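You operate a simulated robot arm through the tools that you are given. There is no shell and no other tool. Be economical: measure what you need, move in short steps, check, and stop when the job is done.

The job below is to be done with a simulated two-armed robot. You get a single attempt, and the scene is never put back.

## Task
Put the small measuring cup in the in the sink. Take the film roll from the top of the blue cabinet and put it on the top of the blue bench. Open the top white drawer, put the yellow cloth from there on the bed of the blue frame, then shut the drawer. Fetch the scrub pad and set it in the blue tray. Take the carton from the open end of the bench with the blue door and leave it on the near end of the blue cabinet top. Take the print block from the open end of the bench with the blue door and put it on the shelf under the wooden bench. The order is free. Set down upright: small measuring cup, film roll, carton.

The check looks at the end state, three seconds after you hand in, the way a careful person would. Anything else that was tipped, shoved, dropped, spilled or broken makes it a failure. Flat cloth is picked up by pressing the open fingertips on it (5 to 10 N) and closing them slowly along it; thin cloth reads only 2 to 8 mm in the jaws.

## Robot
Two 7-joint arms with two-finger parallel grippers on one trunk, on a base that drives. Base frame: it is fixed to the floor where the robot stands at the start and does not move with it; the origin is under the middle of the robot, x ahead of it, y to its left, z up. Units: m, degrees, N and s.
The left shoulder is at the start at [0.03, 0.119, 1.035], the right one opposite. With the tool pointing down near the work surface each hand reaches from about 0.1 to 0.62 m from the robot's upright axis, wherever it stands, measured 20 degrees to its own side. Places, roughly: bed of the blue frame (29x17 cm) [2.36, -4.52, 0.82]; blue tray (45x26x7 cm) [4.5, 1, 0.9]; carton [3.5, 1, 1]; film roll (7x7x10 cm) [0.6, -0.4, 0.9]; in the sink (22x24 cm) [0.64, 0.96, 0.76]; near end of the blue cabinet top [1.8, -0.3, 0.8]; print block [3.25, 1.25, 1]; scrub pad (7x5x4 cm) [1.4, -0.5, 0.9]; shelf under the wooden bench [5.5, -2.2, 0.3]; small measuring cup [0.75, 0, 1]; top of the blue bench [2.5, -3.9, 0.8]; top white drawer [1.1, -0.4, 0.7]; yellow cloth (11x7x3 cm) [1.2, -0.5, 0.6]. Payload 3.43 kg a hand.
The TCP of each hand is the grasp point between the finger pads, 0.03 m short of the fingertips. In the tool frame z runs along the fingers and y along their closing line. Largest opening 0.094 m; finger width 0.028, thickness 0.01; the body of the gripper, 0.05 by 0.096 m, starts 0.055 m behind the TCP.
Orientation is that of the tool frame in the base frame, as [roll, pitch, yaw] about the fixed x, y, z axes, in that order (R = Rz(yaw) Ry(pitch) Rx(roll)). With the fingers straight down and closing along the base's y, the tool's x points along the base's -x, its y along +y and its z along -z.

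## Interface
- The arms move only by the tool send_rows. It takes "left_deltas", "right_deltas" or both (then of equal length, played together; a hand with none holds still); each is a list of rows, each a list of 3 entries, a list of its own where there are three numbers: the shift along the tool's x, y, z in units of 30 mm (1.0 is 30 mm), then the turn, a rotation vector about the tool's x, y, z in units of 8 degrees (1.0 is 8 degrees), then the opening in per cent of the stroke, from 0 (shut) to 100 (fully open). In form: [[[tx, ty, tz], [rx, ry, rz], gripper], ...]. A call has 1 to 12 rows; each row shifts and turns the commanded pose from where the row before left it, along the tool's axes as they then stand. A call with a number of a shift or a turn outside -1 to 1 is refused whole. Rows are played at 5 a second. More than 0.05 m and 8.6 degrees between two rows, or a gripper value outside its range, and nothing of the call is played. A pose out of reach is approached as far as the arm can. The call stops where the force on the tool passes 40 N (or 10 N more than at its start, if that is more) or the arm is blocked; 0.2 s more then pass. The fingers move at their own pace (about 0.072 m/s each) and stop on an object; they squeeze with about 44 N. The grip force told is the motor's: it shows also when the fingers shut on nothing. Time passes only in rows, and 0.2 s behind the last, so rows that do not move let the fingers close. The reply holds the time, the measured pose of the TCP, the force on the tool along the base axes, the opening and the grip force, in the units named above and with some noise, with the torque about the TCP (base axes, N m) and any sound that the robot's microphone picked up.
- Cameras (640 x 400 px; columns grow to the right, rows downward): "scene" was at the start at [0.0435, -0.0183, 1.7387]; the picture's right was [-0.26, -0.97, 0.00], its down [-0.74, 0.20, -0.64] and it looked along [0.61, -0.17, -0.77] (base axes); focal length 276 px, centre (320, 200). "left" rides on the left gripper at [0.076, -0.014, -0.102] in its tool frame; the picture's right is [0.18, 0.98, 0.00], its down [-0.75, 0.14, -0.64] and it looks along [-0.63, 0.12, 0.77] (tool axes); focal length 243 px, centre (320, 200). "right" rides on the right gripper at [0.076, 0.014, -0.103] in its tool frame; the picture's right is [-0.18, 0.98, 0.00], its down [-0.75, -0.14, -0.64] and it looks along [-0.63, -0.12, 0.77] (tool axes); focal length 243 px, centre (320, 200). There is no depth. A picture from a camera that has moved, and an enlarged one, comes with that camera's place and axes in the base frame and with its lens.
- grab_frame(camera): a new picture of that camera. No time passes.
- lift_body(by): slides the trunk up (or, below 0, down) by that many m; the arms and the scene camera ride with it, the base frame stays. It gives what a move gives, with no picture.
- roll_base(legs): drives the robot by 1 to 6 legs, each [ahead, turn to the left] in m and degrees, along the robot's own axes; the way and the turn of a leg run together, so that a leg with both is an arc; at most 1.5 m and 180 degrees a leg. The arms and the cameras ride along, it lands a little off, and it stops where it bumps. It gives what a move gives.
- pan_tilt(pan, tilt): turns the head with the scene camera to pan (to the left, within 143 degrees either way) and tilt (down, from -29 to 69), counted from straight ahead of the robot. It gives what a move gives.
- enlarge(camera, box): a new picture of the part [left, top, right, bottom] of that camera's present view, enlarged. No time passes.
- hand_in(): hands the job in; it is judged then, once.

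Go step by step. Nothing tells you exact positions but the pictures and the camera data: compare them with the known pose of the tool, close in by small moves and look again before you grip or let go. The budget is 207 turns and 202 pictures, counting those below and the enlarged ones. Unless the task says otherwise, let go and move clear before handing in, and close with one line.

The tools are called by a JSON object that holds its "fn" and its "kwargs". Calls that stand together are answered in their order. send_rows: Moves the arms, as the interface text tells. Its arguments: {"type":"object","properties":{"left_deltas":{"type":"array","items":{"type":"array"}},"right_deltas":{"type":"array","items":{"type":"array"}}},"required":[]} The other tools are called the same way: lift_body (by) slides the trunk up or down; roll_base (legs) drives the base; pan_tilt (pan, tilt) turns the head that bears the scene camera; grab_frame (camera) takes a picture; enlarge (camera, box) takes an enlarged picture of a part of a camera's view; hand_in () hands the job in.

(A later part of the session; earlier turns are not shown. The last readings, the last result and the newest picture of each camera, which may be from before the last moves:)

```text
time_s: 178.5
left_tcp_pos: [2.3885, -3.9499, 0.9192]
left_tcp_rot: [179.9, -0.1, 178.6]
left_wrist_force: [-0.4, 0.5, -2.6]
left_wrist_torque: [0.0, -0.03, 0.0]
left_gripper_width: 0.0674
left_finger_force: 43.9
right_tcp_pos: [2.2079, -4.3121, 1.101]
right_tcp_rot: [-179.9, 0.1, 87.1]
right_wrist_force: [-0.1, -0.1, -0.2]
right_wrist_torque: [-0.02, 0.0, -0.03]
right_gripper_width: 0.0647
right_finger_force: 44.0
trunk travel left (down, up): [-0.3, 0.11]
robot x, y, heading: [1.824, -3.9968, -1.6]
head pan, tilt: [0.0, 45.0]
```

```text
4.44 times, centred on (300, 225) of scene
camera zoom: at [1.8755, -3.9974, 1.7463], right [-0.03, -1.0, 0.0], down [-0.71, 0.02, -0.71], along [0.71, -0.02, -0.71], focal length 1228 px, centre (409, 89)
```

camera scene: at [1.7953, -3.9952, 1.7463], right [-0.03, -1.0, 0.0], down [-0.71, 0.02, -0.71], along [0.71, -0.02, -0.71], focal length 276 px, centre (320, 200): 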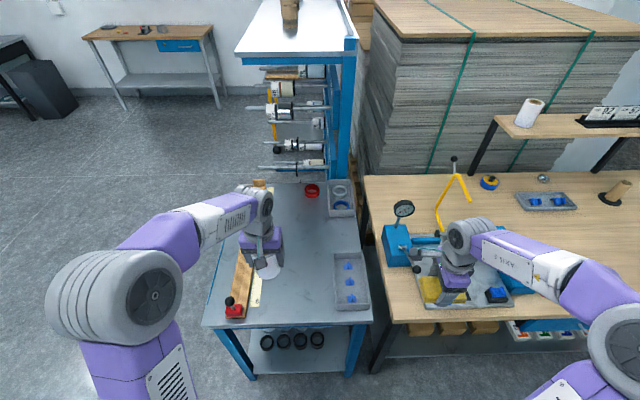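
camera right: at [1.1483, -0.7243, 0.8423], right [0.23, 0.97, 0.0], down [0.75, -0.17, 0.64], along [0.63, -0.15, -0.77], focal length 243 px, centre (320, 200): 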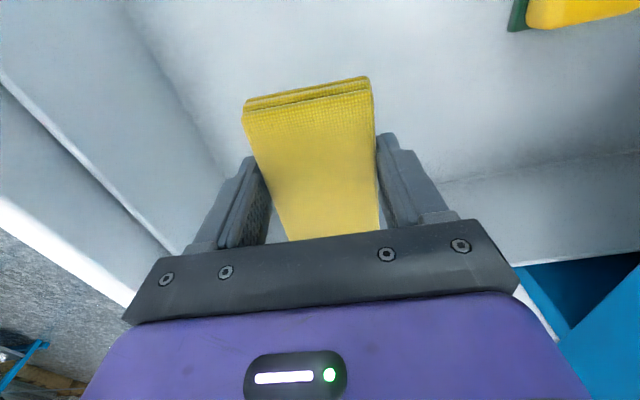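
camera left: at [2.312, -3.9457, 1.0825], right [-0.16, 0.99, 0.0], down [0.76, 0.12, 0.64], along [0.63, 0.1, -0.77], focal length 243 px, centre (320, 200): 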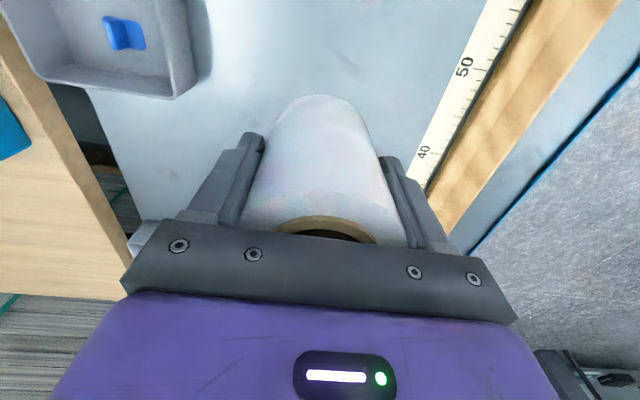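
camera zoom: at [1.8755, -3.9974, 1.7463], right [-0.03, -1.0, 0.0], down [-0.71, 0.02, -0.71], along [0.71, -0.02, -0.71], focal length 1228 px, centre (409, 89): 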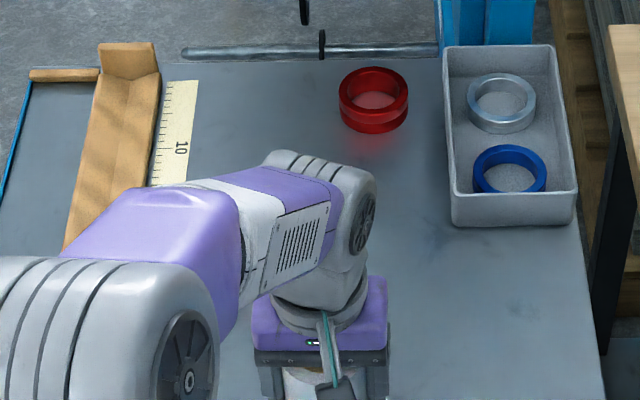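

{"fn": "send_rows", "kwargs": {"left_deltas": [[[0, 0, 0.3], [0, 0, 0], 10], [[0, 0, 0.2], [0, 0, 0], 10], [[0, 0, 0.15], [0, 0, 0], 10], [[0, 0, 0], [0, 0, 0], 10]]}}

{"fn": "send_rows", "kwargs": {"left_deltas": [[[0, 0, 0.15], [0, 0, 0], 10], [[0, 0, 0.15], [0, 0, 0], 10], [[0, 0, 0.1], [0, 0, 0], 10], [[0, 0, 0], [0, 0, 0], 10]]}}

{"fn": "grab_frame", "kwargs": {"camera": "left"}}

```text
time_s: 179.5
left_tcp_pos: [2.3874, -3.9502, 0.9005]
left_tcp_rot: [179.9, -0.1, 178.6]
left_wrist_force: [0.0, -0.1, -1.7]
left_wrist_torque: [0.01, 0.01, 0.01]
left_gripper_width: 0.0676
left_finger_force: 44.1
right_tcp_pos: [2.2086, -4.3125, 1.1001]
right_tcp_rot: [-180.0, 0.0, 87.0]
right_wrist_force: [0.0, -1.1, -0.7]
right_wrist_torque: [-0.03, 0.0, 0.0]
right_gripper_width: 0.065
right_finger_force: 43.6
trunk travel left (down, up): [-0.3, 0.11]
robot x, y, heading: [1.8222, -3.996, -1.7]
head pan, tilt: [0.0, 45.0]
```

```text
time_s: 180.5
left_tcp_pos: [2.3893, -3.9505, 0.8876]
left_tcp_rot: [179.9, 0.0, 178.6]
left_wrist_force: [-0.6, -0.9, -2.4]
left_wrist_torque: [0.03, 0.0, -0.01]
left_gripper_width: 0.0674
left_finger_force: 43.8
right_tcp_pos: [2.2089, -4.3127, 1.1003]
right_tcp_rot: [-179.9, 0.0, 87.1]
right_wrist_force: [0.0, 0.3, -0.5]
right_wrist_torque: [-0.01, -0.02, 0.0]
right_gripper_width: 0.0646
right_finger_force: 43.8
trunk travel left (down, up): [-0.3, 0.11]
robot x, y, heading: [1.8216, -3.9997, -1.5]
head pan, tilt: [0.0, 45.0]
```

```text
113 pictures are left
camera left: at [2.3135, -3.9639, 0.9913], right [-0.16, 0.99, 0.0], down [0.76, 0.12, 0.64], along [0.63, 0.1, -0.77], focal length 243 px, centre (320, 200)
```

left: 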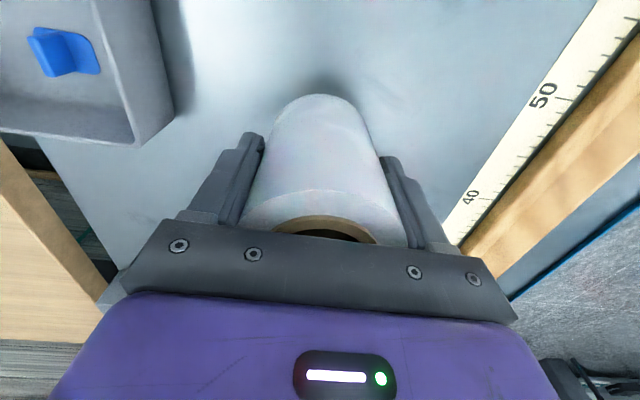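

{"fn": "send_rows", "kwargs": {"left_deltas": [[[0, 0, 0.15], [0, 0, 0], 10], [[0, 0, 0.1], [0, 0, 0], 10], [[0, 0, 0.1], [0, 0, 0], 10], [[0, 0, 0], [0, 0, 0], 10]]}}

{"fn": "send_rows", "kwargs": {"left_deltas": [[[0, 0, 0.1], [0, 0, 0], 10], [[0, 0, 0.1], [0, 0, 0], 10], [[0, 0, 0.1], [0, 0, 0], 10], [[0, 0, 0], [0, 0, 0], 10]]}}

{"fn": "send_rows", "kwargs": {"left_deltas": [[[0, 0, 0.1], [0, 0, 0], 10], [[0, 0, 0.1], [0, 0, 0], 10], [[0, 0, 0.1], [0, 0, 0], 10], [[0, 0, 0], [0, 0, 0], 10]]}}

{"fn": "grab_frame", "kwargs": {"camera": "left"}}

```text
time_s: 181.5
left_tcp_pos: [2.3881, -3.9487, 0.8774]
left_tcp_rot: [-180.0, -0.1, 178.6]
left_wrist_force: [-0.4, -0.6, -2.6]
left_wrist_torque: [-0.01, 0.02, 0.04]
left_gripper_width: 0.0675
left_finger_force: 43.3
right_tcp_pos: [2.208, -4.3137, 1.0993]
right_tcp_rot: [-179.9, 0.0, 87.2]
right_wrist_force: [-0.4, -0.1, -0.5]
right_wrist_torque: [0.02, 0.0, 0.0]
right_gripper_width: 0.065
right_finger_force: 43.4
trunk travel left (down, up): [-0.3, 0.11]
robot x, y, heading: [1.8246, -3.9984, -1.9]
head pan, tilt: [0.0, 45.0]
```

```text
time_s: 182.5
left_tcp_pos: [2.3893, -3.9502, 0.8688]
left_tcp_rot: [-180.0, 0.1, 178.6]
left_wrist_force: [0.0, -0.1, -2.2]
left_wrist_torque: [-0.01, 0.0, -0.03]
left_gripper_width: 0.0674
left_finger_force: 43.4
right_tcp_pos: [2.2094, -4.3129, 1.1013]
right_tcp_rot: [-179.9, 0.1, 87.1]
right_wrist_force: [-0.1, -0.2, -1.1]
right_wrist_torque: [-0.01, 0.03, 0.04]
right_gripper_width: 0.0647
right_finger_force: 44.3
trunk travel left (down, up): [-0.3, 0.11]
robot x, y, heading: [1.8273, -3.9958, -1.4]
head pan, tilt: [0.0, 45.0]
```

```text
time_s: 183.5
left_tcp_pos: [2.3879, -3.9503, 0.8594]
left_tcp_rot: [179.9, 0.0, 178.6]
left_wrist_force: [0.1, 0.2, -1.9]
left_wrist_torque: [0.01, 0.01, 0.0]
left_gripper_width: 0.0673
left_finger_force: 44.2
right_tcp_pos: [2.2077, -4.3123, 1.1008]
right_tcp_rot: [-179.9, 0.0, 87.1]
right_wrist_force: [-1.0, -0.8, 0.0]
right_wrist_torque: [0.06, -0.01, 0.01]
right_gripper_width: 0.0648
right_finger_force: 44.1
trunk travel left (down, up): [-0.3, 0.11]
robot x, y, heading: [1.8182, -3.9965, -1.6]
head pan, tilt: [0.0, 45.0]
```

```text
112 pictures are left
camera left: at [2.3128, -3.9638, 0.9628], right [-0.16, 0.99, 0.0], down [0.76, 0.12, 0.64], along [0.63, 0.1, -0.77], focal length 243 px, centre (320, 200)
```

left: 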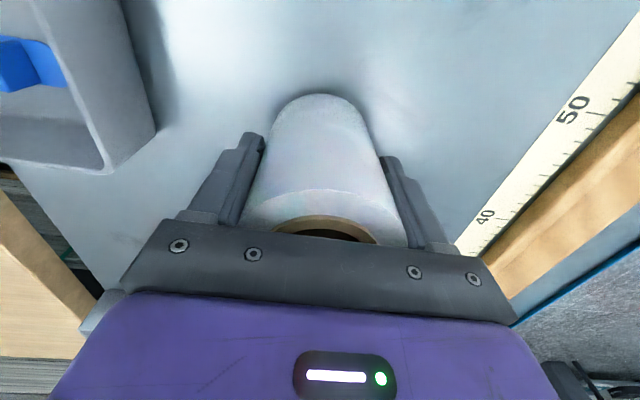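

{"fn": "send_rows", "kwargs": {"left_deltas": [[[0, 0, 0.1], [0, 0, 0], 10], [[0, 0, 0.1], [0, 0, 0], 10], [[0, 0, 0.1], [0, 0, 0], 10], [[0, 0, 0], [0, 0, 0], 10]]}}

{"fn": "send_rows", "kwargs": {"left_deltas": [[[0, 0, 0.1], [0, 0, 0], 10], [[0, 0, 0.1], [0, 0, 0], 10], [[0, 0, 0.1], [0, 0, 0], 10], [[0, 0, 0], [0, 0, 0], 10]]}}

{"fn": "grab_frame", "kwargs": {"camera": "left"}}

```text
time_s: 184.5
left_tcp_pos: [2.3879, -3.9502, 0.8526]
left_tcp_rot: [179.9, 0.3, 178.6]
left_wrist_force: [-1.6, 1.7, 24.5]
left_wrist_torque: [0.05, 0.87, -0.08]
left_gripper_width: 0.0674
left_finger_force: 44.0
right_tcp_pos: [2.2067, -4.3132, 1.1021]
right_tcp_rot: [179.9, 0.0, 87.2]
right_wrist_force: [0.2, 0.3, -0.8]
right_wrist_torque: [0.02, 0.04, -0.01]
right_gripper_width: 0.0646
right_finger_force: 44.2
trunk travel left (down, up): [-0.3, 0.11]
robot x, y, heading: [1.825, -3.9964, -1.8]
head pan, tilt: [0.0, 45.0]
```

```text
time_s: 184.9
left_tcp_pos: [2.3914, -3.9508, 0.854]
left_tcp_rot: [180.0, 0.6, 178.5]
left_wrist_force: [-7.6, 1.2, 17.9]
left_wrist_torque: [0.22, -0.04, 0.08]
left_gripper_width: 0.0675
left_finger_force: 44.2
right_tcp_pos: [2.2073, -4.3126, 1.1009]
right_tcp_rot: [-180.0, 0.0, 87.0]
right_wrist_force: [0.4, 0.2, -0.3]
right_wrist_torque: [0.03, 0.02, 0.0]
right_gripper_width: 0.0647
right_finger_force: 43.9
trunk travel left (down, up): [-0.3, 0.11]
robot x, y, heading: [1.8225, -3.9977, -1.8]
head pan, tilt: [0.0, 45.0]
stopped in row 2 (left hand): the force on the tool passed its limit at 42 N (the readings are from after the stop); the commanded pose is now the measured one
```

```text
111 pictures are left
camera left: at [2.3149, -3.9638, 0.9555], right [-0.16, 0.99, 0.0], down [0.75, 0.12, 0.65], along [0.64, 0.1, -0.76], focal length 243 px, centre (320, 200)
```

left: 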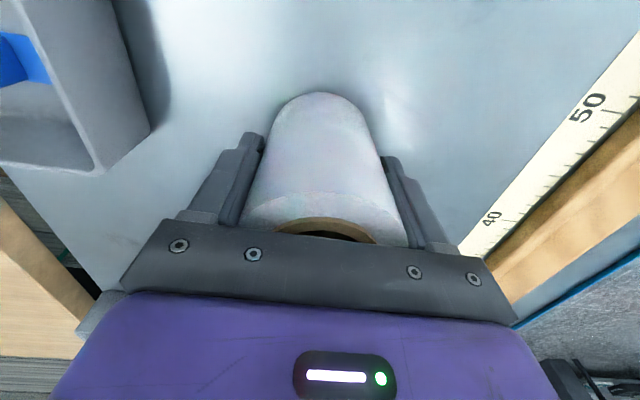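

Contact. I ease off and release, then lift away.

{"fn": "send_rows", "kwargs": {"left_deltas": [[[0, 0, -0.06], [0, 0, 0], 30], [[0, 0, 0], [0, 0, 0], 80], [[0, 0, 0], [0, 0, 0], 95], [[0, 0, -0.3], [0, 0, 0], 95], [[0, 0, -1], [0, 0, 0], 95], [[0, 0, -1], [0, 0, 0], 95], [[0, 0, -1], [0, 0, 0], 95], [[0, 0, -1], [0, 0, 0], 95], [[0, 0, -1], [0, 0, 0], 95], [[0.5, 0, -1], [0, 0, 0], 95], [[1, 0, -1], [0, 0, 0], 95], [[1, 0, -1], [0, 0, 0], 95]]}}

{"fn": "grab_frame", "kwargs": {"camera": "scene"}}

```text
time_s: 187.6
left_tcp_pos: [2.3132, -3.9484, 1.1002]
left_tcp_rot: [180.0, 0.5, 178.5]
left_wrist_force: [0.2, 0.1, 0.5]
left_wrist_torque: [-0.01, -0.01, -0.01]
left_gripper_width: 0.0894
left_finger_force: 0.1
right_tcp_pos: [2.2081, -4.3129, 1.1007]
right_tcp_rot: [-179.9, 0.0, 87.0]
right_wrist_force: [1.2, 0.5, 0.7]
right_wrist_torque: [-0.04, 0.0, 0.01]
right_gripper_width: 0.0647
right_finger_force: 44.9
trunk travel left (down, up): [-0.3, 0.11]
robot x, y, heading: [1.8253, -4.0006, -1.7]
head pan, tilt: [0.0, 45.0]
```

```text
110 pictures are left
camera scene: at [1.8737, -3.997, 1.7463], right [-0.03, -1.0, 0.0], down [-0.71, 0.02, -0.71], along [0.71, -0.02, -0.71], focal length 276 px, centre (320, 200)
```

scene: 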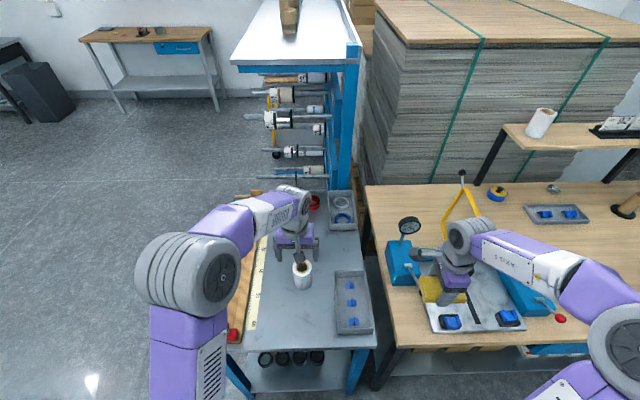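

The film roll stands on the bench. I now shift right to face the blue frame and look at its bed.

{"fn": "roll_base", "kwargs": {"legs": [[-0.25, 0], [0, -88], [0.42, 0], [0, 90], [0.12, 0]]}}

{"fn": "grab_frame", "kwargs": {"camera": "scene"}}

{"fn": "enlarge", "kwargs": {"camera": "scene", "box": [240, 140, 440, 320]}}

```text
time_s: 200.1
left_tcp_pos: [2.18, -4.358, 1.1004]
left_tcp_rot: [180.0, 0.3, 179.9]
left_wrist_force: [0.8, -1.0, -0.1]
left_wrist_torque: [0.03, 0.0, -0.02]
left_gripper_width: 0.0893
left_finger_force: 0.1
right_tcp_pos: [2.0807, -4.723, 1.101]
right_tcp_rot: [-179.9, 0.1, 88.5]
right_wrist_force: [0.3, -0.6, -0.8]
right_wrist_torque: [0.05, 0.01, 0.0]
right_gripper_width: 0.0646
right_finger_force: 43.9
trunk travel left (down, up): [-0.3, 0.11]
robot x, y, heading: [1.6877, -4.4188, -0.6]
head pan, tilt: [0.0, 45.0]
```

```text
109 pictures are left
camera scene: at [1.7416, -4.417, 1.7463], right [0.0, -1.0, 0.0], down [-0.71, 0.0, -0.71], along [0.71, 0.0, -0.71], focal length 276 px, centre (320, 200)
```

scene: 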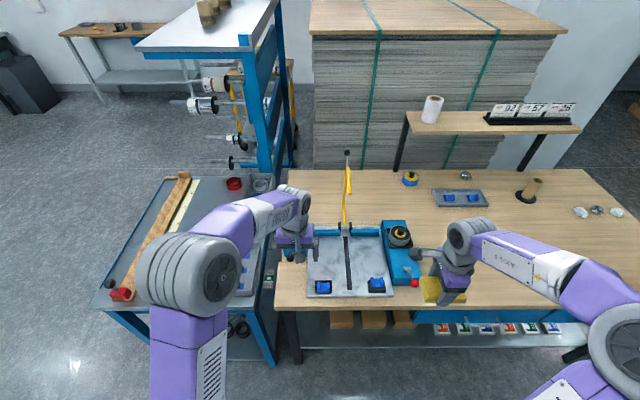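

```text
2.22 times, centred on (340, 230) of scene
camera zoom: at [1.7416, -4.417, 1.7463], right [0.0, -1.0, 0.0], down [-0.71, 0.0, -0.71], along [0.71, 0.0, -0.71], focal length 614 px, centre (276, 133)
```

zoom: 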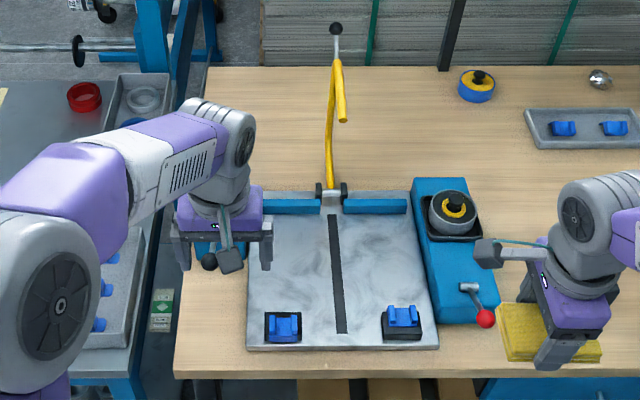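

The bed's free area is around [2.35,-4.52], with clamps at its near edge and a lever standing at x≈2.48. I move in, drawing the left hand back.

{"fn": "send_rows", "kwargs": {"left_deltas": [[[1, 0, -0.5], [0, 0, 0], 95], [[1, 0.5, -0.5], [0, 0, 0], 95], [[1, 0.5, 0], [0, 0, 0], 95], [[1, 0.5, 0], [0, 0, 0], 95], [[0.7, 0.5, 0], [0, 0, 0], 95]]}}

{"fn": "roll_base", "kwargs": {"legs": [[0.13, 0]]}}

{"fn": "send_rows", "kwargs": {"right_deltas": [[[0.95, 0.65, 0], [0, 0, 0], 0], [[0.95, 0.65, 0], [0, 0, 0], 0], [[0.95, 0.65, 0], [0, 0, 0], 0], [[0.95, 0.65, 0], [0, 0, 0], 0], [[0.95, 0.65, 0], [0, 0, 0], 0], [[0.95, 0.65, 0], [0, 0, 0], 0], [[0.95, 0.65, 0], [0, 0, 0], 0]]}}

{"fn": "enlarge", "kwargs": {"camera": "scene", "box": [240, 140, 440, 320]}}

{"fn": "grab_frame", "kwargs": {"camera": "right"}}

```text
time_s: 201.2
left_tcp_pos: [2.0369, -4.2973, 1.1299]
left_tcp_rot: [-180.0, 0.5, 179.9]
left_wrist_force: [-0.5, 0.1, 1.1]
left_wrist_torque: [-0.03, -0.02, 0.02]
left_gripper_width: 0.0896
left_finger_force: 0.1
right_tcp_pos: [2.0805, -4.7237, 1.1012]
right_tcp_rot: [-179.9, 0.1, 88.5]
right_wrist_force: [0.2, 0.2, -0.1]
right_wrist_torque: [0.0, -0.04, -0.02]
right_gripper_width: 0.0646
right_finger_force: 44.0
trunk travel left (down, up): [-0.3, 0.11]
robot x, y, heading: [1.6904, -4.4202, -0.3]
head pan, tilt: [0.0, 45.0]
```

```text
time_s: 202.5
left_tcp_pos: [2.1674, -4.2985, 1.1299]
left_tcp_rot: [-180.0, 0.4, 179.9]
left_wrist_force: [0.0, 0.7, 0.7]
left_wrist_torque: [0.01, 0.04, 0.05]
left_gripper_width: 0.0895
left_finger_force: 0.0
right_tcp_pos: [2.211, -4.7251, 1.1007]
right_tcp_rot: [-179.9, 0.1, 88.5]
right_wrist_force: [0.4, -0.8, -1.0]
right_wrist_torque: [-0.02, 0.02, 0.02]
right_gripper_width: 0.0647
right_finger_force: 44.4
trunk travel left (down, up): [-0.3, 0.11]
robot x, y, heading: [1.8149, -4.4194, -0.3]
head pan, tilt: [0.0, 45.0]
```

```text
time_s: 204.1
left_tcp_pos: [2.1678, -4.2976, 1.1302]
left_tcp_rot: [180.0, 0.4, 179.9]
left_wrist_force: [-0.3, 0.1, 0.4]
left_wrist_torque: [0.03, 0.03, -0.01]
left_gripper_width: 0.0895
left_finger_force: 0.1
right_tcp_pos: [2.3539, -4.5269, 1.0997]
right_tcp_rot: [-180.0, 0.1, 88.4]
right_wrist_force: [-0.1, -0.4, -0.8]
right_wrist_torque: [0.01, 0.02, 0.01]
right_gripper_width: 0.0648
right_finger_force: 43.8
trunk travel left (down, up): [-0.3, 0.11]
robot x, y, heading: [1.8221, -4.4181, 0.0]
head pan, tilt: [0.0, 45.0]
```

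```text
2.22 times, centred on (340, 230) of scene
camera zoom: at [1.8709, -4.4164, 1.7462], right [0.0, -1.0, 0.0], down [-0.71, 0.0, -0.71], along [0.71, 0.0, -0.71], focal length 614 px, centre (276, 133)
```

zoom: 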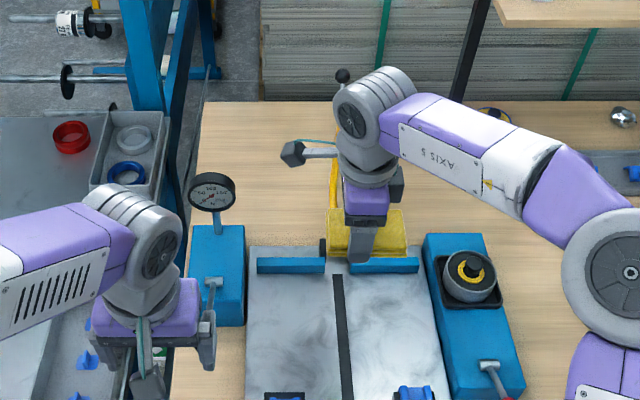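

```text
106 pictures are left
camera right: at [2.3713, -4.4502, 1.2007], right [0.98, -0.21, 0.0], down [-0.16, -0.75, 0.64], along [-0.14, -0.63, -0.77], focal length 243 px, centre (320, 200)
```

right: 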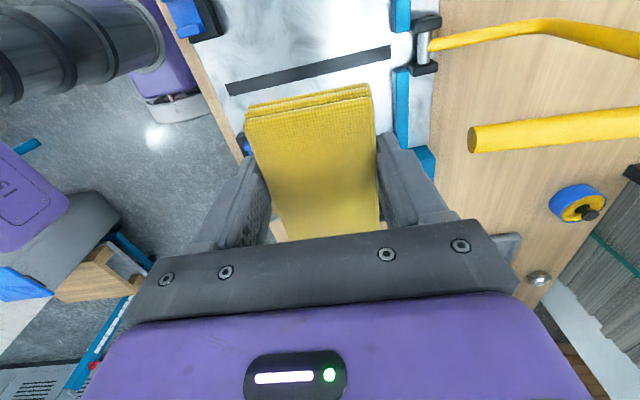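

{"fn": "send_rows", "kwargs": {"right_deltas": [[[0, -0.6, 0], [0, 0, 0], 0], [[0, 0, 1], [0, 0, 0], 0], [[0, 0, 1], [0, 0, 0], 0], [[0, 0, 1], [0, 0, 0], 0], [[0, 0, 1], [0, 0, 0], 0]]}}

{"fn": "enlarge", "kwargs": {"camera": "scene", "box": [260, 140, 480, 320]}}

{"fn": "grab_frame", "kwargs": {"camera": "right"}}

{"fn": "grab_frame", "kwargs": {"camera": "left"}}

```text
time_s: 205.3
left_tcp_pos: [2.1676, -4.2987, 1.1289]
left_tcp_rot: [179.9, 0.4, 179.9]
left_wrist_force: [0.3, -0.2, 0.0]
left_wrist_torque: [-0.03, -0.04, -0.02]
left_gripper_width: 0.0891
left_finger_force: 0.0
right_tcp_pos: [2.3341, -4.5277, 0.9768]
right_tcp_rot: [-179.9, 0.0, 88.5]
right_wrist_force: [-0.6, -0.1, -0.1]
right_wrist_torque: [0.02, 0.01, 0.02]
right_gripper_width: 0.0647
right_finger_force: 44.1
trunk travel left (down, up): [-0.3, 0.11]
robot x, y, heading: [1.8202, -4.4184, -0.3]
head pan, tilt: [0.0, 45.0]
```

```text
2.22 times, centred on (370, 230) of scene
camera zoom: at [1.8706, -4.4177, 1.7462], right [0.0, -1.0, 0.0], down [-0.71, 0.0, -0.71], along [0.71, 0.0, -0.71], focal length 614 px, centre (209, 133)
```

zoom: 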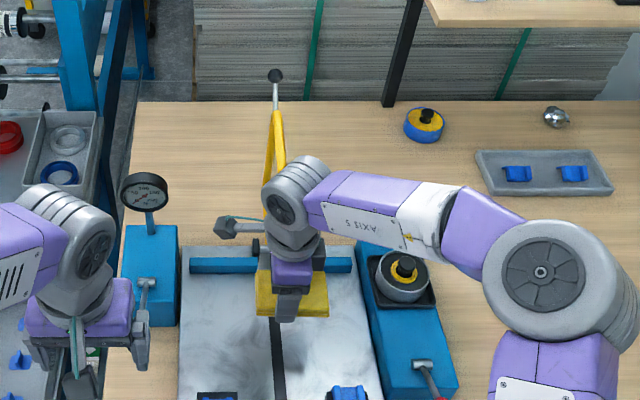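

```text
104 pictures are left
camera right: at [2.3519, -4.4512, 1.0796], right [0.98, -0.21, 0.0], down [-0.16, -0.75, 0.64], along [-0.14, -0.63, -0.77], focal length 243 px, centre (320, 200)
```

right: 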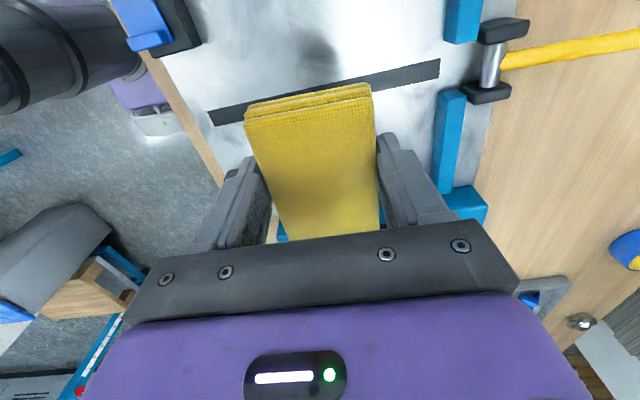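

```text
103 pictures are left
camera left: at [2.0908, -4.3136, 1.2319], right [-0.18, 0.98, 0.0], down [0.75, 0.14, 0.65], along [0.64, 0.12, -0.76], focal length 243 px, centre (320, 200)
```

left: 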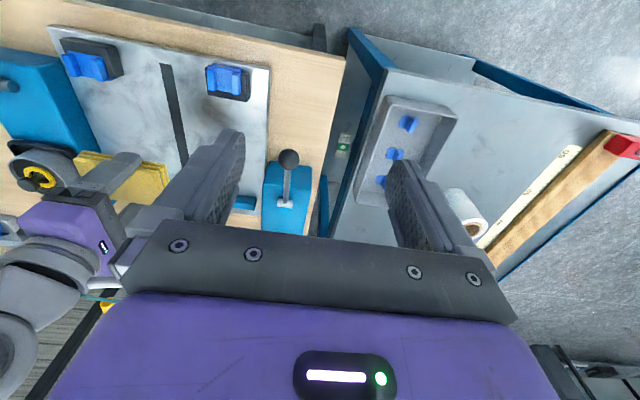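

{"fn": "send_rows", "kwargs": {"right_deltas": [[[0, 0, 1], [0, 0, 0], 0], [[0, 0, 1], [0, 0, 0], 0], [[0, 0, 0.7], [0, 0, 0], 0], [[0, 0, 0], [0, 0, 0], 0]]}}

{"fn": "grab_frame", "kwargs": {"camera": "right"}}

{"fn": "enlarge", "kwargs": {"camera": "scene", "box": [260, 140, 480, 320]}}

```text
time_s: 206.3
left_tcp_pos: [2.1652, -4.2986, 1.1293]
left_tcp_rot: [180.0, 0.5, 179.9]
left_wrist_force: [-0.1, 0.1, 0.6]
left_wrist_torque: [0.03, 0.01, -0.01]
left_gripper_width: 0.0892
left_finger_force: 0.1
right_tcp_pos: [2.3354, -4.5288, 0.8978]
right_tcp_rot: [-179.9, 0.1, 88.6]
right_wrist_force: [1.0, 0.2, -0.7]
right_wrist_torque: [0.01, -0.03, 0.03]
right_gripper_width: 0.0648
right_finger_force: 43.3
trunk travel left (down, up): [-0.3, 0.11]
robot x, y, heading: [1.8173, -4.4177, -0.4]
head pan, tilt: [0.0, 45.0]
```

```text
102 pictures are left
camera right: at [2.3526, -4.4516, 0.9994], right [0.98, -0.21, 0.0], down [-0.16, -0.75, 0.64], along [-0.14, -0.63, -0.77], focal length 243 px, centre (320, 200)
```

right: 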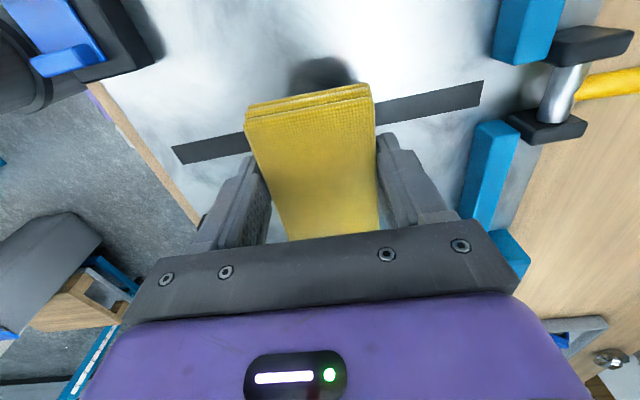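

```text
2.22 times, centred on (370, 230) of scene
camera zoom: at [1.8698, -4.4175, 1.7463], right [0.0, -1.0, 0.0], down [-0.71, 0.0, -0.71], along [0.71, 0.0, -0.71], focal length 614 px, centre (209, 133)
```

zoom: 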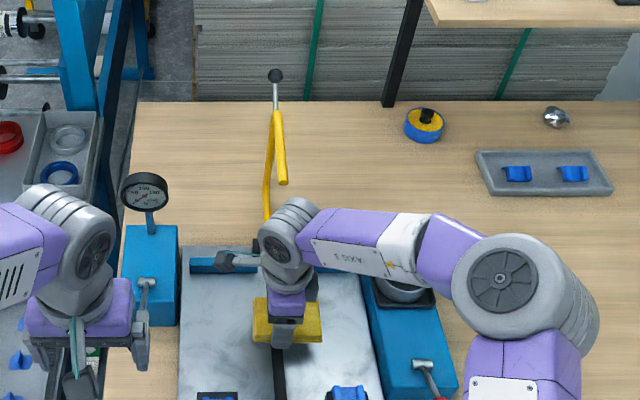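

{"fn": "send_rows", "kwargs": {"right_deltas": [[[0, 0, 0.4], [0, 0, 0], 0], [[0, 0, 0.3], [0, 0, 0], 0], [[0, 0, 0.2], [0, 0, 0], 0], [[0, 0, 0.1], [0, 0, 0], 0], [[0, 0, 0], [0, 0, 0], 0]]}}

{"fn": "send_rows", "kwargs": {"right_deltas": [[[0, 0, 0.15], [0, 0, 0], 0], [[0, 0, 0.1], [0, 0, 0], 0], [[0, 0, 0.1], [0, 0, 0], 0], [[0, 0, 0], [0, 0, 0], 0]]}}

{"fn": "grab_frame", "kwargs": {"camera": "right"}}

```text
time_s: 207.5
left_tcp_pos: [2.1659, -4.2995, 1.1307]
left_tcp_rot: [180.0, 0.4, 179.9]
left_wrist_force: [0.4, 0.1, -0.1]
left_wrist_torque: [0.02, -0.02, -0.01]
left_gripper_width: 0.0891
left_finger_force: 0.2
right_tcp_pos: [2.3338, -4.5275, 0.8695]
right_tcp_rot: [-179.8, 0.1, 88.5]
right_wrist_force: [-0.6, 0.2, 0.5]
right_wrist_torque: [-0.01, 0.02, 0.03]
right_gripper_width: 0.065
right_finger_force: 43.6
trunk travel left (down, up): [-0.3, 0.11]
robot x, y, heading: [1.8225, -4.4199, -0.4]
head pan, tilt: [0.0, 45.0]
```

```text
time_s: 208.5
left_tcp_pos: [2.167, -4.2981, 1.1304]
left_tcp_rot: [-180.0, 0.3, 179.9]
left_wrist_force: [0.4, 0.0, -0.7]
left_wrist_torque: [0.0, -0.01, 0.04]
left_gripper_width: 0.0894
left_finger_force: 0.1
right_tcp_pos: [2.3345, -4.5271, 0.8582]
right_tcp_rot: [-179.8, 0.2, 88.6]
right_wrist_force: [0.8, 0.3, 0.5]
right_wrist_torque: [-0.02, 0.0, -0.02]
right_gripper_width: 0.0649
right_finger_force: 44.1
trunk travel left (down, up): [-0.3, 0.11]
robot x, y, heading: [1.8179, -4.4222, -0.1]
head pan, tilt: [0.0, 45.0]
```

```text
100 pictures are left
camera right: at [2.3519, -4.4508, 0.9601], right [0.98, -0.21, 0.0], down [-0.16, -0.75, 0.64], along [-0.14, -0.63, -0.77], focal length 243 px, centre (320, 200)
```

right: 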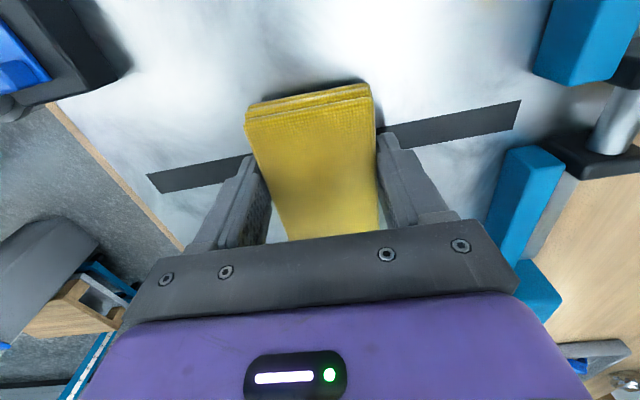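

{"fn": "send_rows", "kwargs": {"right_deltas": [[[0, 0, 0.15], [0, 0, 0], 0], [[0, 0, 0.1], [0, 0, 0], 0], [[0, 0, 0.1], [0, 0, 0], 0], [[0, 0, 0.1], [0, 0, 0], 0], [[0, 0, 0], [0, 0, 0], 0]]}}

{"fn": "send_rows", "kwargs": {"right_deltas": [[[0, 0, 0.1], [0, 0, 0], 0], [[0, 0, 0.1], [0, 0, 0], 0], [[0, 0, 0.1], [0, 0, 0], 0], [[0, 0, 0], [0, 0, 0], 0]]}}

{"fn": "grab_frame", "kwargs": {"camera": "right"}}

```text
time_s: 209.5
left_tcp_pos: [2.166, -4.2998, 1.1298]
left_tcp_rot: [180.0, 0.5, 179.9]
left_wrist_force: [-0.1, 1.1, 0.4]
left_wrist_torque: [0.02, 0.04, 0.01]
left_gripper_width: 0.0894
left_finger_force: 0.2
right_tcp_pos: [2.335, -4.5265, 0.8526]
right_tcp_rot: [179.8, 0.1, 88.4]
right_wrist_force: [-8.8, -1.4, 20.7]
right_wrist_torque: [-0.22, 0.45, -0.1]
right_gripper_width: 0.0645
right_finger_force: 43.6
trunk travel left (down, up): [-0.3, 0.11]
robot x, y, heading: [1.8147, -4.4194, -0.2]
head pan, tilt: [0.0, 45.0]
stopped in row 4 (right hand): the force on the tool passed its limit at 44 N (the readings are from after the stop); the commanded pose is now the measured one
```

```text
time_s: 209.9
left_tcp_pos: [2.1654, -4.2984, 1.1303]
left_tcp_rot: [179.9, 0.5, 179.9]
left_wrist_force: [0.4, 0.3, -0.4]
left_wrist_torque: [-0.02, 0.0, 0.01]
left_gripper_width: 0.0895
left_finger_force: 0.1
right_tcp_pos: [2.336, -4.5271, 0.8512]
right_tcp_rot: [179.6, 0.1, 88.3]
right_wrist_force: [-9.4, -1.1, 21.7]
right_wrist_torque: [-0.11, 0.6, -0.09]
right_gripper_width: 0.0648
right_finger_force: 44.4
trunk travel left (down, up): [-0.3, 0.11]
robot x, y, heading: [1.8178, -4.4202, -0.3]
head pan, tilt: [0.0, 45.0]
stopped in row 2 (right hand): the force on the tool passed its limit at 44 N (the readings are from after the stop); the commanded pose is now the measured one
```

```text
99 pictures are left
camera right: at [2.354, -4.45, 0.9537], right [0.98, -0.21, 0.01], down [-0.17, -0.75, 0.64], along [-0.13, -0.63, -0.77], focal length 243 px, centre (320, 200)
```

right: 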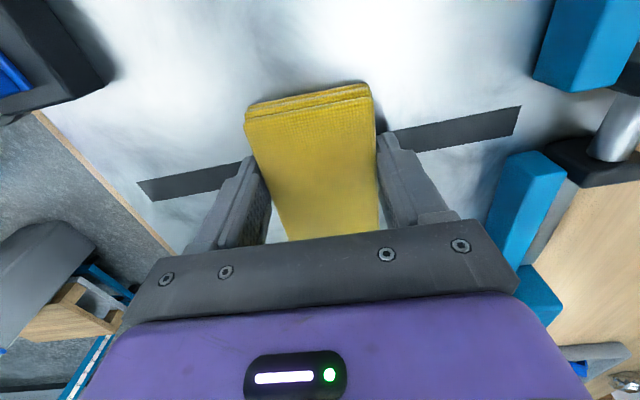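

Contact with the bed. I release gently and rise straight up.

{"fn": "send_rows", "kwargs": {"right_deltas": [[[0, 0, -0.06], [0, 0, 0], 30], [[0, 0, 0], [0, 0, 0], 80], [[0, 0, 0], [0, 0, 0], 90], [[0, 0, -0.5], [0, 0, 0], 90], [[0, 0, -1], [0, 0, 0], 90], [[0, 0, -1], [0, 0, 0], 90], [[0, 0, -1], [0, 0, 0], 90], [[0, 0, -1], [0, 0, 0], 90], [[0, -0.5, -1], [0, 0, 0], 90], [[0, -1, -1], [0, 0, 0], 90], [[0, -1, -1], [0, 0, 0], 90], [[0, -1, -1], [0, 0, 0], 90]]}}

{"fn": "enlarge", "kwargs": {"camera": "scene", "box": [240, 140, 480, 320]}}

```text
time_s: 212.6
left_tcp_pos: [2.1656, -4.2988, 1.1302]
left_tcp_rot: [179.9, 0.5, 179.9]
left_wrist_force: [0.1, 0.0, -0.1]
left_wrist_torque: [-0.02, -0.02, 0.02]
left_gripper_width: 0.089
left_finger_force: 0.1
right_tcp_pos: [2.228, -4.5241, 1.1054]
right_tcp_rot: [179.6, 0.2, 88.4]
right_wrist_force: [-0.3, 0.4, 0.0]
right_wrist_torque: [-0.03, -0.04, 0.0]
right_gripper_width: 0.0847
right_finger_force: 0.0
trunk travel left (down, up): [-0.3, 0.11]
robot x, y, heading: [1.8206, -4.4187, -0.2]
head pan, tilt: [0.0, 45.0]
```

```text
2.22 times, centred on (360, 230) of scene
camera zoom: at [1.8679, -4.4174, 1.7463], right [0.0, -1.0, 0.0], down [-0.71, 0.0, -0.71], along [0.71, 0.0, -0.71], focal length 614 px, centre (231, 133)
```

zoom: 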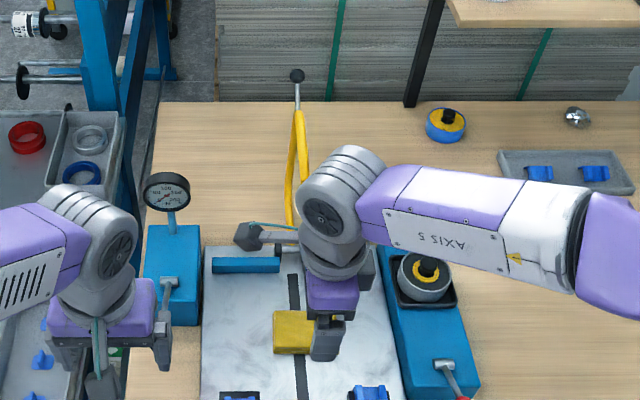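

The cloth lies on the bed. Next I drive back to the blue cabinet's right side for the scrub pad.

{"fn": "roll_base", "kwargs": {"legs": [[-0.35, 0], [0, 92], [1.5, 0], [1.5, 0], [0.2, 0]]}}

{"fn": "pan_tilt", "kwargs": {"pan": 0, "tilt": 45}}

{"fn": "grab_frame", "kwargs": {"camera": "scene"}}

```text
time_s: 233.8
left_tcp_pos: [1.1285, -0.9372, 1.1308]
left_tcp_rot: [180.0, 0.4, -86.5]
left_wrist_force: [-0.3, 0.5, -0.7]
left_wrist_torque: [0.01, 0.02, 0.0]
left_gripper_width: 0.0893
left_finger_force: 0.0
right_tcp_pos: [1.3495, -0.8597, 1.1048]
right_tcp_rot: [179.7, 0.1, -178.0]
right_wrist_force: [-0.1, 1.2, 0.0]
right_wrist_torque: [-0.03, 0.0, 0.01]
right_gripper_width: 0.0847
right_finger_force: 0.1
trunk travel left (down, up): [-0.3, 0.11]
robot x, y, heading: [1.2696, -1.277, 93.4]
head pan, tilt: [0.0, 45.0]
```

```text
time_s: 234.4
left_tcp_pos: [1.1277, -0.9376, 1.129]
left_tcp_rot: [180.0, 0.4, -86.5]
left_wrist_force: [0.2, -0.3, 1.0]
left_wrist_torque: [-0.02, 0.01, 0.03]
left_gripper_width: 0.0892
left_finger_force: 0.0
right_tcp_pos: [1.3491, -0.8592, 1.1054]
right_tcp_rot: [179.6, 0.1, -178.0]
right_wrist_force: [-0.5, 0.3, 0.0]
right_wrist_torque: [-0.01, -0.01, -0.02]
right_gripper_width: 0.0845
right_finger_force: 0.1
trunk travel left (down, up): [-0.3, 0.11]
robot x, y, heading: [1.2698, -1.2762, 93.3]
head pan, tilt: [0.0, 45.0]
```

```text
97 pictures are left
camera scene: at [1.2661, -1.224, 1.7462], right [1.0, 0.06, 0.0], down [0.04, -0.71, -0.71], along [-0.04, 0.71, -0.71], focal length 276 px, centre (320, 200)
```

scene: 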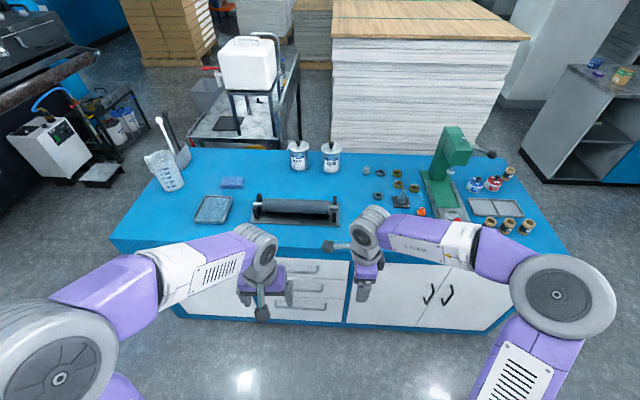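

{"fn": "roll_base", "kwargs": {"legs": [[0.27, -3]]}}

{"fn": "grab_frame", "kwargs": {"camera": "right"}}

{"fn": "enlarge", "kwargs": {"camera": "scene", "box": [280, 120, 480, 300]}}

```text
time_s: 236.3
left_tcp_pos: [1.1379, -0.6565, 1.1291]
left_tcp_rot: [-180.0, 0.3, -89.6]
left_wrist_force: [-0.3, 0.8, -0.3]
left_wrist_torque: [-0.01, -0.05, 0.02]
left_gripper_width: 0.0897
left_finger_force: 0.0
right_tcp_pos: [1.3624, -0.5903, 1.1039]
right_tcp_rot: [179.7, 0.0, 179.0]
right_wrist_force: [-0.1, -1.4, -0.2]
right_wrist_torque: [-0.02, -0.05, -0.01]
right_gripper_width: 0.0845
right_finger_force: 0.1
trunk travel left (down, up): [-0.3, 0.11]
robot x, y, heading: [1.2635, -1.0032, 89.8]
head pan, tilt: [0.0, 45.0]
```

```text
96 pictures are left
camera right: at [1.2879, -0.5742, 1.2064], right [0.2, 0.98, 0.01], down [0.75, -0.16, 0.64], along [0.63, -0.12, -0.77], focal length 243 px, centre (320, 200)
```

right: 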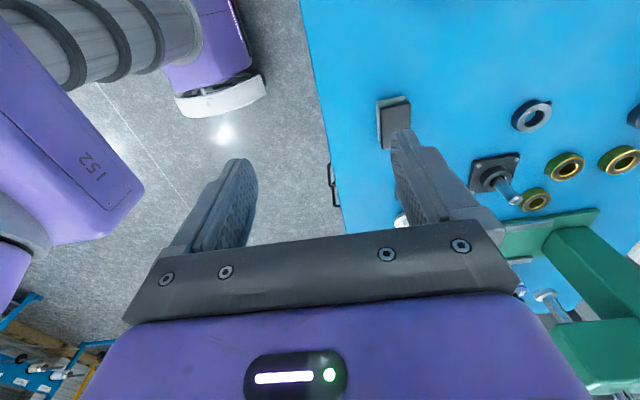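

```text
2.22 times, centred on (380, 210) of scene
camera zoom: at [1.2603, -0.9499, 1.7462], right [1.0, 0.0, 0.0], down [0.0, -0.71, -0.71], along [0.0, 0.71, -0.71], focal length 614 px, centre (187, 178)
```

zoom: 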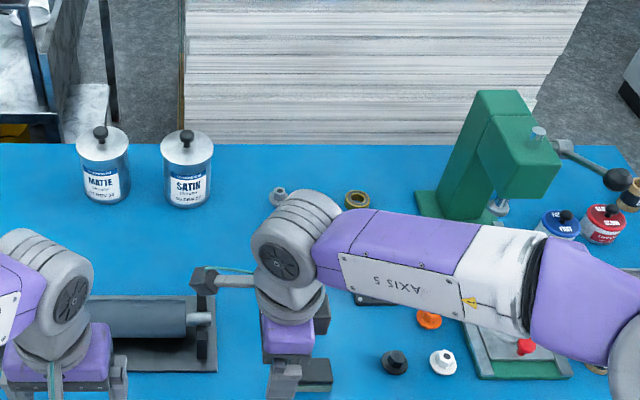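

{"fn": "send_rows", "kwargs": {"right_deltas": [[[-0.9, 1, 0], [0, 0, 0], 90], [[-0.9, 1, 0], [0, 0, 0], 90], [[-0.85, 1, 0], [0, 0, 0], 90], [[0, 0, 1], [0, 0, 0], 90], [[0, 0, 1], [0, 0, 0], 90], [[0, 0, 1], [0, 0, 0], 90], [[0, 0, 1], [0, 0, 0], 90]]}}

{"fn": "grab_frame", "kwargs": {"camera": "right"}}

{"fn": "enlarge", "kwargs": {"camera": "scene", "box": [280, 120, 480, 300]}}

```text
time_s: 237.9
left_tcp_pos: [1.1367, -0.6559, 1.1293]
left_tcp_rot: [-179.9, 0.4, -89.7]
left_wrist_force: [-0.1, 0.6, -0.1]
left_wrist_torque: [-0.02, -0.03, 0.0]
left_gripper_width: 0.0891
left_finger_force: 0.0
right_tcp_pos: [1.4443, -0.5023, 0.987]
right_tcp_rot: [179.7, 0.2, 179.0]
right_wrist_force: [-0.9, 0.5, -0.7]
right_wrist_torque: [0.01, 0.03, 0.01]
right_gripper_width: 0.0847
right_finger_force: 0.0
trunk travel left (down, up): [-0.3, 0.11]
robot x, y, heading: [1.2638, -1.0041, 90.3]
head pan, tilt: [0.0, 45.0]
```

```text
94 pictures are left
camera right: at [1.3699, -0.4855, 1.0889], right [0.2, 0.98, 0.01], down [0.75, -0.16, 0.64], along [0.63, -0.12, -0.77], focal length 243 px, centre (320, 200)
```

right: 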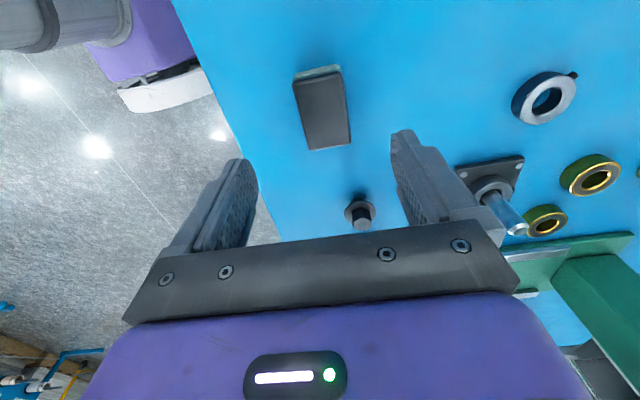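

```text
2.22 times, centred on (380, 210) of scene
camera zoom: at [1.2606, -0.9501, 1.7462], right [1.0, 0.0, 0.0], down [0.0, -0.71, -0.71], along [0.0, 0.71, -0.71], focal length 614 px, centre (187, 178)
```

zoom: 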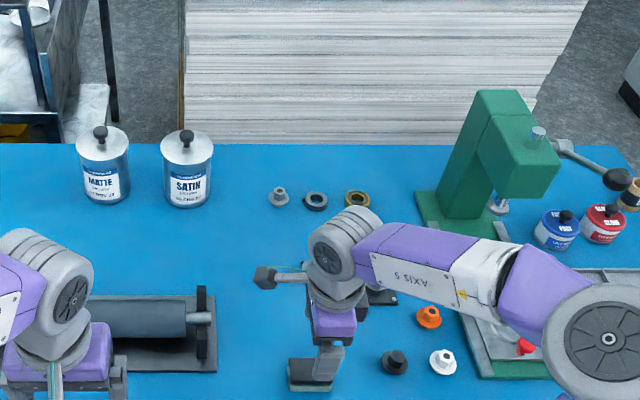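

{"fn": "send_rows", "kwargs": {"right_deltas": [[[0, 0.2, 1], [0, 0, 0], 90], [[0, 0, 1], [0, 0, 0], 90], [[0, 0, 1], [0, 0, 0], 90], [[0, 0, 0.7], [0, 0, 0], 90], [[0, 0, 0], [0, 0, 0], 90]]}}

{"fn": "grab_frame", "kwargs": {"camera": "right"}}

```text
time_s: 239.2
left_tcp_pos: [1.139, -0.6577, 1.13]
left_tcp_rot: [180.0, 0.5, -89.6]
left_wrist_force: [0.0, -0.1, 0.5]
left_wrist_torque: [0.02, 0.02, -0.01]
left_gripper_width: 0.0894
left_finger_force: 0.0
right_tcp_pos: [1.4466, -0.4948, 0.881]
right_tcp_rot: [179.1, 0.2, 178.9]
right_wrist_force: [1.2, -6.0, 21.5]
right_wrist_torque: [-1.36, 0.21, 0.02]
right_gripper_width: 0.089
right_finger_force: 3.1
trunk travel left (down, up): [-0.3, 0.11]
robot x, y, heading: [1.2595, -0.9998, 90.3]
head pan, tilt: [0.0, 45.0]
stopped in row 5 (right hand): the force on the tool passed its limit at 43 N (the readings are from after the stop); the commanded pose is now the measured one
```

```text
92 pictures are left
camera right: at [1.3713, -0.4786, 0.9825], right [0.2, 0.98, 0.01], down [0.75, -0.16, 0.64], along [0.63, -0.12, -0.77], focal length 243 px, centre (320, 200)
```

right: 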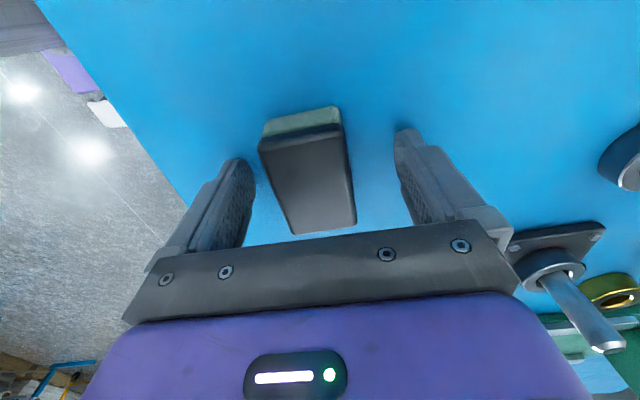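

The near fingertip touches the top. I lift a few millimetres, look, and close on the pad.

{"fn": "send_rows", "kwargs": {"right_deltas": [[[0, 0, -0.1], [0, 0, 0], 90], [[0, 0, 0], [0, 0, 0], 90]]}}

{"fn": "enlarge", "kwargs": {"camera": "scene", "box": [320, 220, 420, 310]}}

```text
time_s: 239.8
left_tcp_pos: [1.1383, -0.6565, 1.1287]
left_tcp_rot: [-180.0, 0.4, -89.6]
left_wrist_force: [1.0, 0.8, 0.6]
left_wrist_torque: [-0.03, 0.02, 0.02]
left_gripper_width: 0.0893
left_finger_force: 0.0
right_tcp_pos: [1.4466, -0.4929, 0.8806]
right_tcp_rot: [179.2, 0.1, 178.9]
right_wrist_force: [-0.5, -0.8, 0.8]
right_wrist_torque: [-0.08, 0.03, -0.02]
right_gripper_width: 0.0847
right_finger_force: 0.2
trunk travel left (down, up): [-0.3, 0.11]
robot x, y, heading: [1.2584, -1.003, 90.2]
head pan, tilt: [0.0, 45.0]
```

```text
4.44 times, centred on (370, 265) of scene
camera zoom: at [1.2605, -0.9506, 1.7461], right [1.0, 0.0, 0.0], down [0.0, -0.71, -0.71], along [0.0, 0.71, -0.71], focal length 1228 px, centre (98, -89)
```

zoom: 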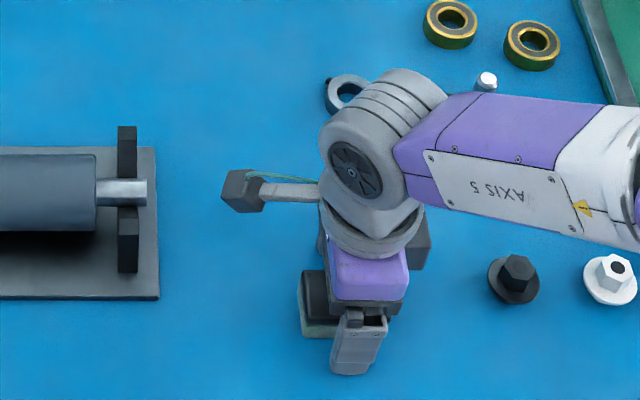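

{"fn": "send_rows", "kwargs": {"right_deltas": [[[0, 0, 0], [0, 0, 0], 75], [[0, 0, 0], [0, 0, 0], 60], [[0, 0, 0], [0, 0, 0], 45], [[0, 0, 0], [0, 0, 0], 30], [[0, 0, 0], [0, 0, 0], 10], [[0, 0, 0], [0, 0, 0], 10], [[0, 0, -0.5], [0, 0, 0], 10], [[0, 0, -1], [0, 0, 0], 10], [[0, 0, -1], [0, 0, 0], 10]]}}

{"fn": "grab_frame", "kwargs": {"camera": "right"}}

```text
time_s: 241.8
left_tcp_pos: [1.1379, -0.6582, 1.1291]
left_tcp_rot: [179.9, 0.5, -89.7]
left_wrist_force: [-0.5, -0.7, 0.4]
left_wrist_torque: [0.0, -0.02, -0.03]
left_gripper_width: 0.0893
left_finger_force: 0.0
right_tcp_pos: [1.4485, -0.494, 0.9566]
right_tcp_rot: [179.3, 0.2, 179.0]
right_wrist_force: [-0.5, -0.4, -0.2]
right_wrist_torque: [0.02, -0.02, 0.01]
right_gripper_width: 0.0454
right_finger_force: 43.6
trunk travel left (down, up): [-0.3, 0.11]
robot x, y, heading: [1.2597, -1.0048, 90.3]
head pan, tilt: [0.0, 45.0]
```

```text
90 pictures are left
camera right: at [1.3727, -0.4784, 1.0584], right [0.2, 0.98, 0.01], down [0.75, -0.16, 0.64], along [0.63, -0.12, -0.77], focal length 243 px, centre (320, 200)
```

right: 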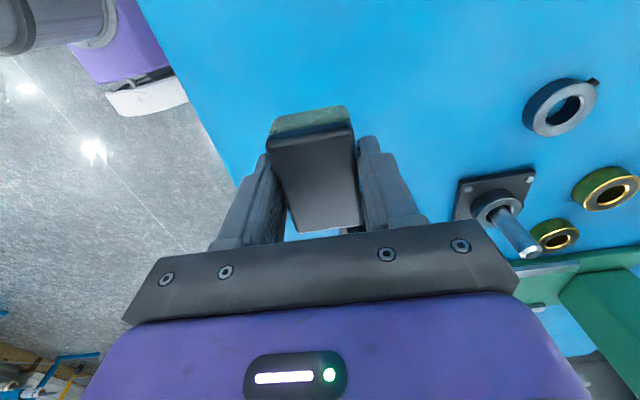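

The scrub pad is held. I raise it and drive toward the far benches for a look.

{"fn": "send_rows", "kwargs": {"right_deltas": [[[0, -0.5, -1], [0, 0, 0], 10], [[0, -0.5, -1], [0, 0, 0], 10], [[0, -1, -1], [0, 0, 0], 10], [[0, -1, -1], [0, 0, 0], 10], [[0, -1, -1], [0, 0, 0], 10]]}}

{"fn": "roll_base", "kwargs": {"legs": [[-0.3, 0], [0, -80], [1.5, 0], [0, 20]]}}

{"fn": "pan_tilt", "kwargs": {"pan": 20, "tilt": 20}}

{"fn": "grab_frame", "kwargs": {"camera": "scene"}}

```text
time_s: 243.0
left_tcp_pos: [1.1374, -0.6593, 1.1295]
left_tcp_rot: [180.0, 0.4, -89.6]
left_wrist_force: [-0.4, 1.0, 0.2]
left_wrist_torque: [0.03, 0.02, -0.01]
left_gripper_width: 0.0892
left_finger_force: 0.0
right_tcp_pos: [1.4432, -0.6183, 1.1065]
right_tcp_rot: [179.2, 0.2, 178.9]
right_wrist_force: [0.6, -0.2, -0.3]
right_wrist_torque: [0.02, -0.03, 0.02]
right_gripper_width: 0.0454
right_finger_force: 43.7
trunk travel left (down, up): [-0.3, 0.11]
robot x, y, heading: [1.2601, -1.0064, 90.0]
head pan, tilt: [0.0, 45.0]
```

```text
time_s: 256.7
left_tcp_pos: [2.9889, -0.741, 1.1299]
left_tcp_rot: [180.0, 0.4, -148.9]
left_wrist_force: [0.3, 0.6, 0.1]
left_wrist_torque: [0.0, 0.0, 0.02]
left_gripper_width: 0.0894
left_finger_force: 0.0
right_tcp_pos: [3.1793, -0.9825, 1.1058]
right_tcp_rot: [179.2, 0.2, 119.6]
right_wrist_force: [0.0, -0.1, -0.5]
right_wrist_torque: [-0.01, 0.01, -0.01]
right_gripper_width: 0.0453
right_finger_force: 43.8
trunk travel left (down, up): [-0.3, 0.11]
robot x, y, heading: [2.7574, -1.0268, 30.9]
head pan, tilt: [0.0, 45.0]
```

```text
time_s: 257.6
left_tcp_pos: [2.9889, -0.742, 1.1293]
left_tcp_rot: [-180.0, 0.4, -148.9]
left_wrist_force: [1.0, 0.0, 0.2]
left_wrist_torque: [-0.04, -0.02, -0.02]
left_gripper_width: 0.0892
left_finger_force: 0.0
right_tcp_pos: [3.1799, -0.9847, 1.1052]
right_tcp_rot: [179.2, 0.1, 119.6]
right_wrist_force: [0.5, -1.0, -0.3]
right_wrist_torque: [0.0, 0.0, -0.01]
right_gripper_width: 0.0453
right_finger_force: 44.0
trunk travel left (down, up): [-0.3, 0.11]
robot x, y, heading: [2.7542, -1.0251, 31.0]
head pan, tilt: [20.0, 20.0]
```

```text
89 pictures are left
camera scene: at [2.7865, -0.9659, 1.7848], right [0.78, -0.63, 0.0], down [-0.22, -0.27, -0.94], along [0.59, 0.73, -0.34], focal length 276 px, centre (320, 200)
```

scene: 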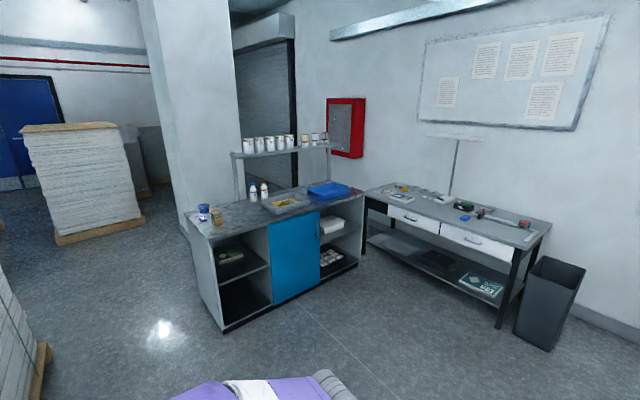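

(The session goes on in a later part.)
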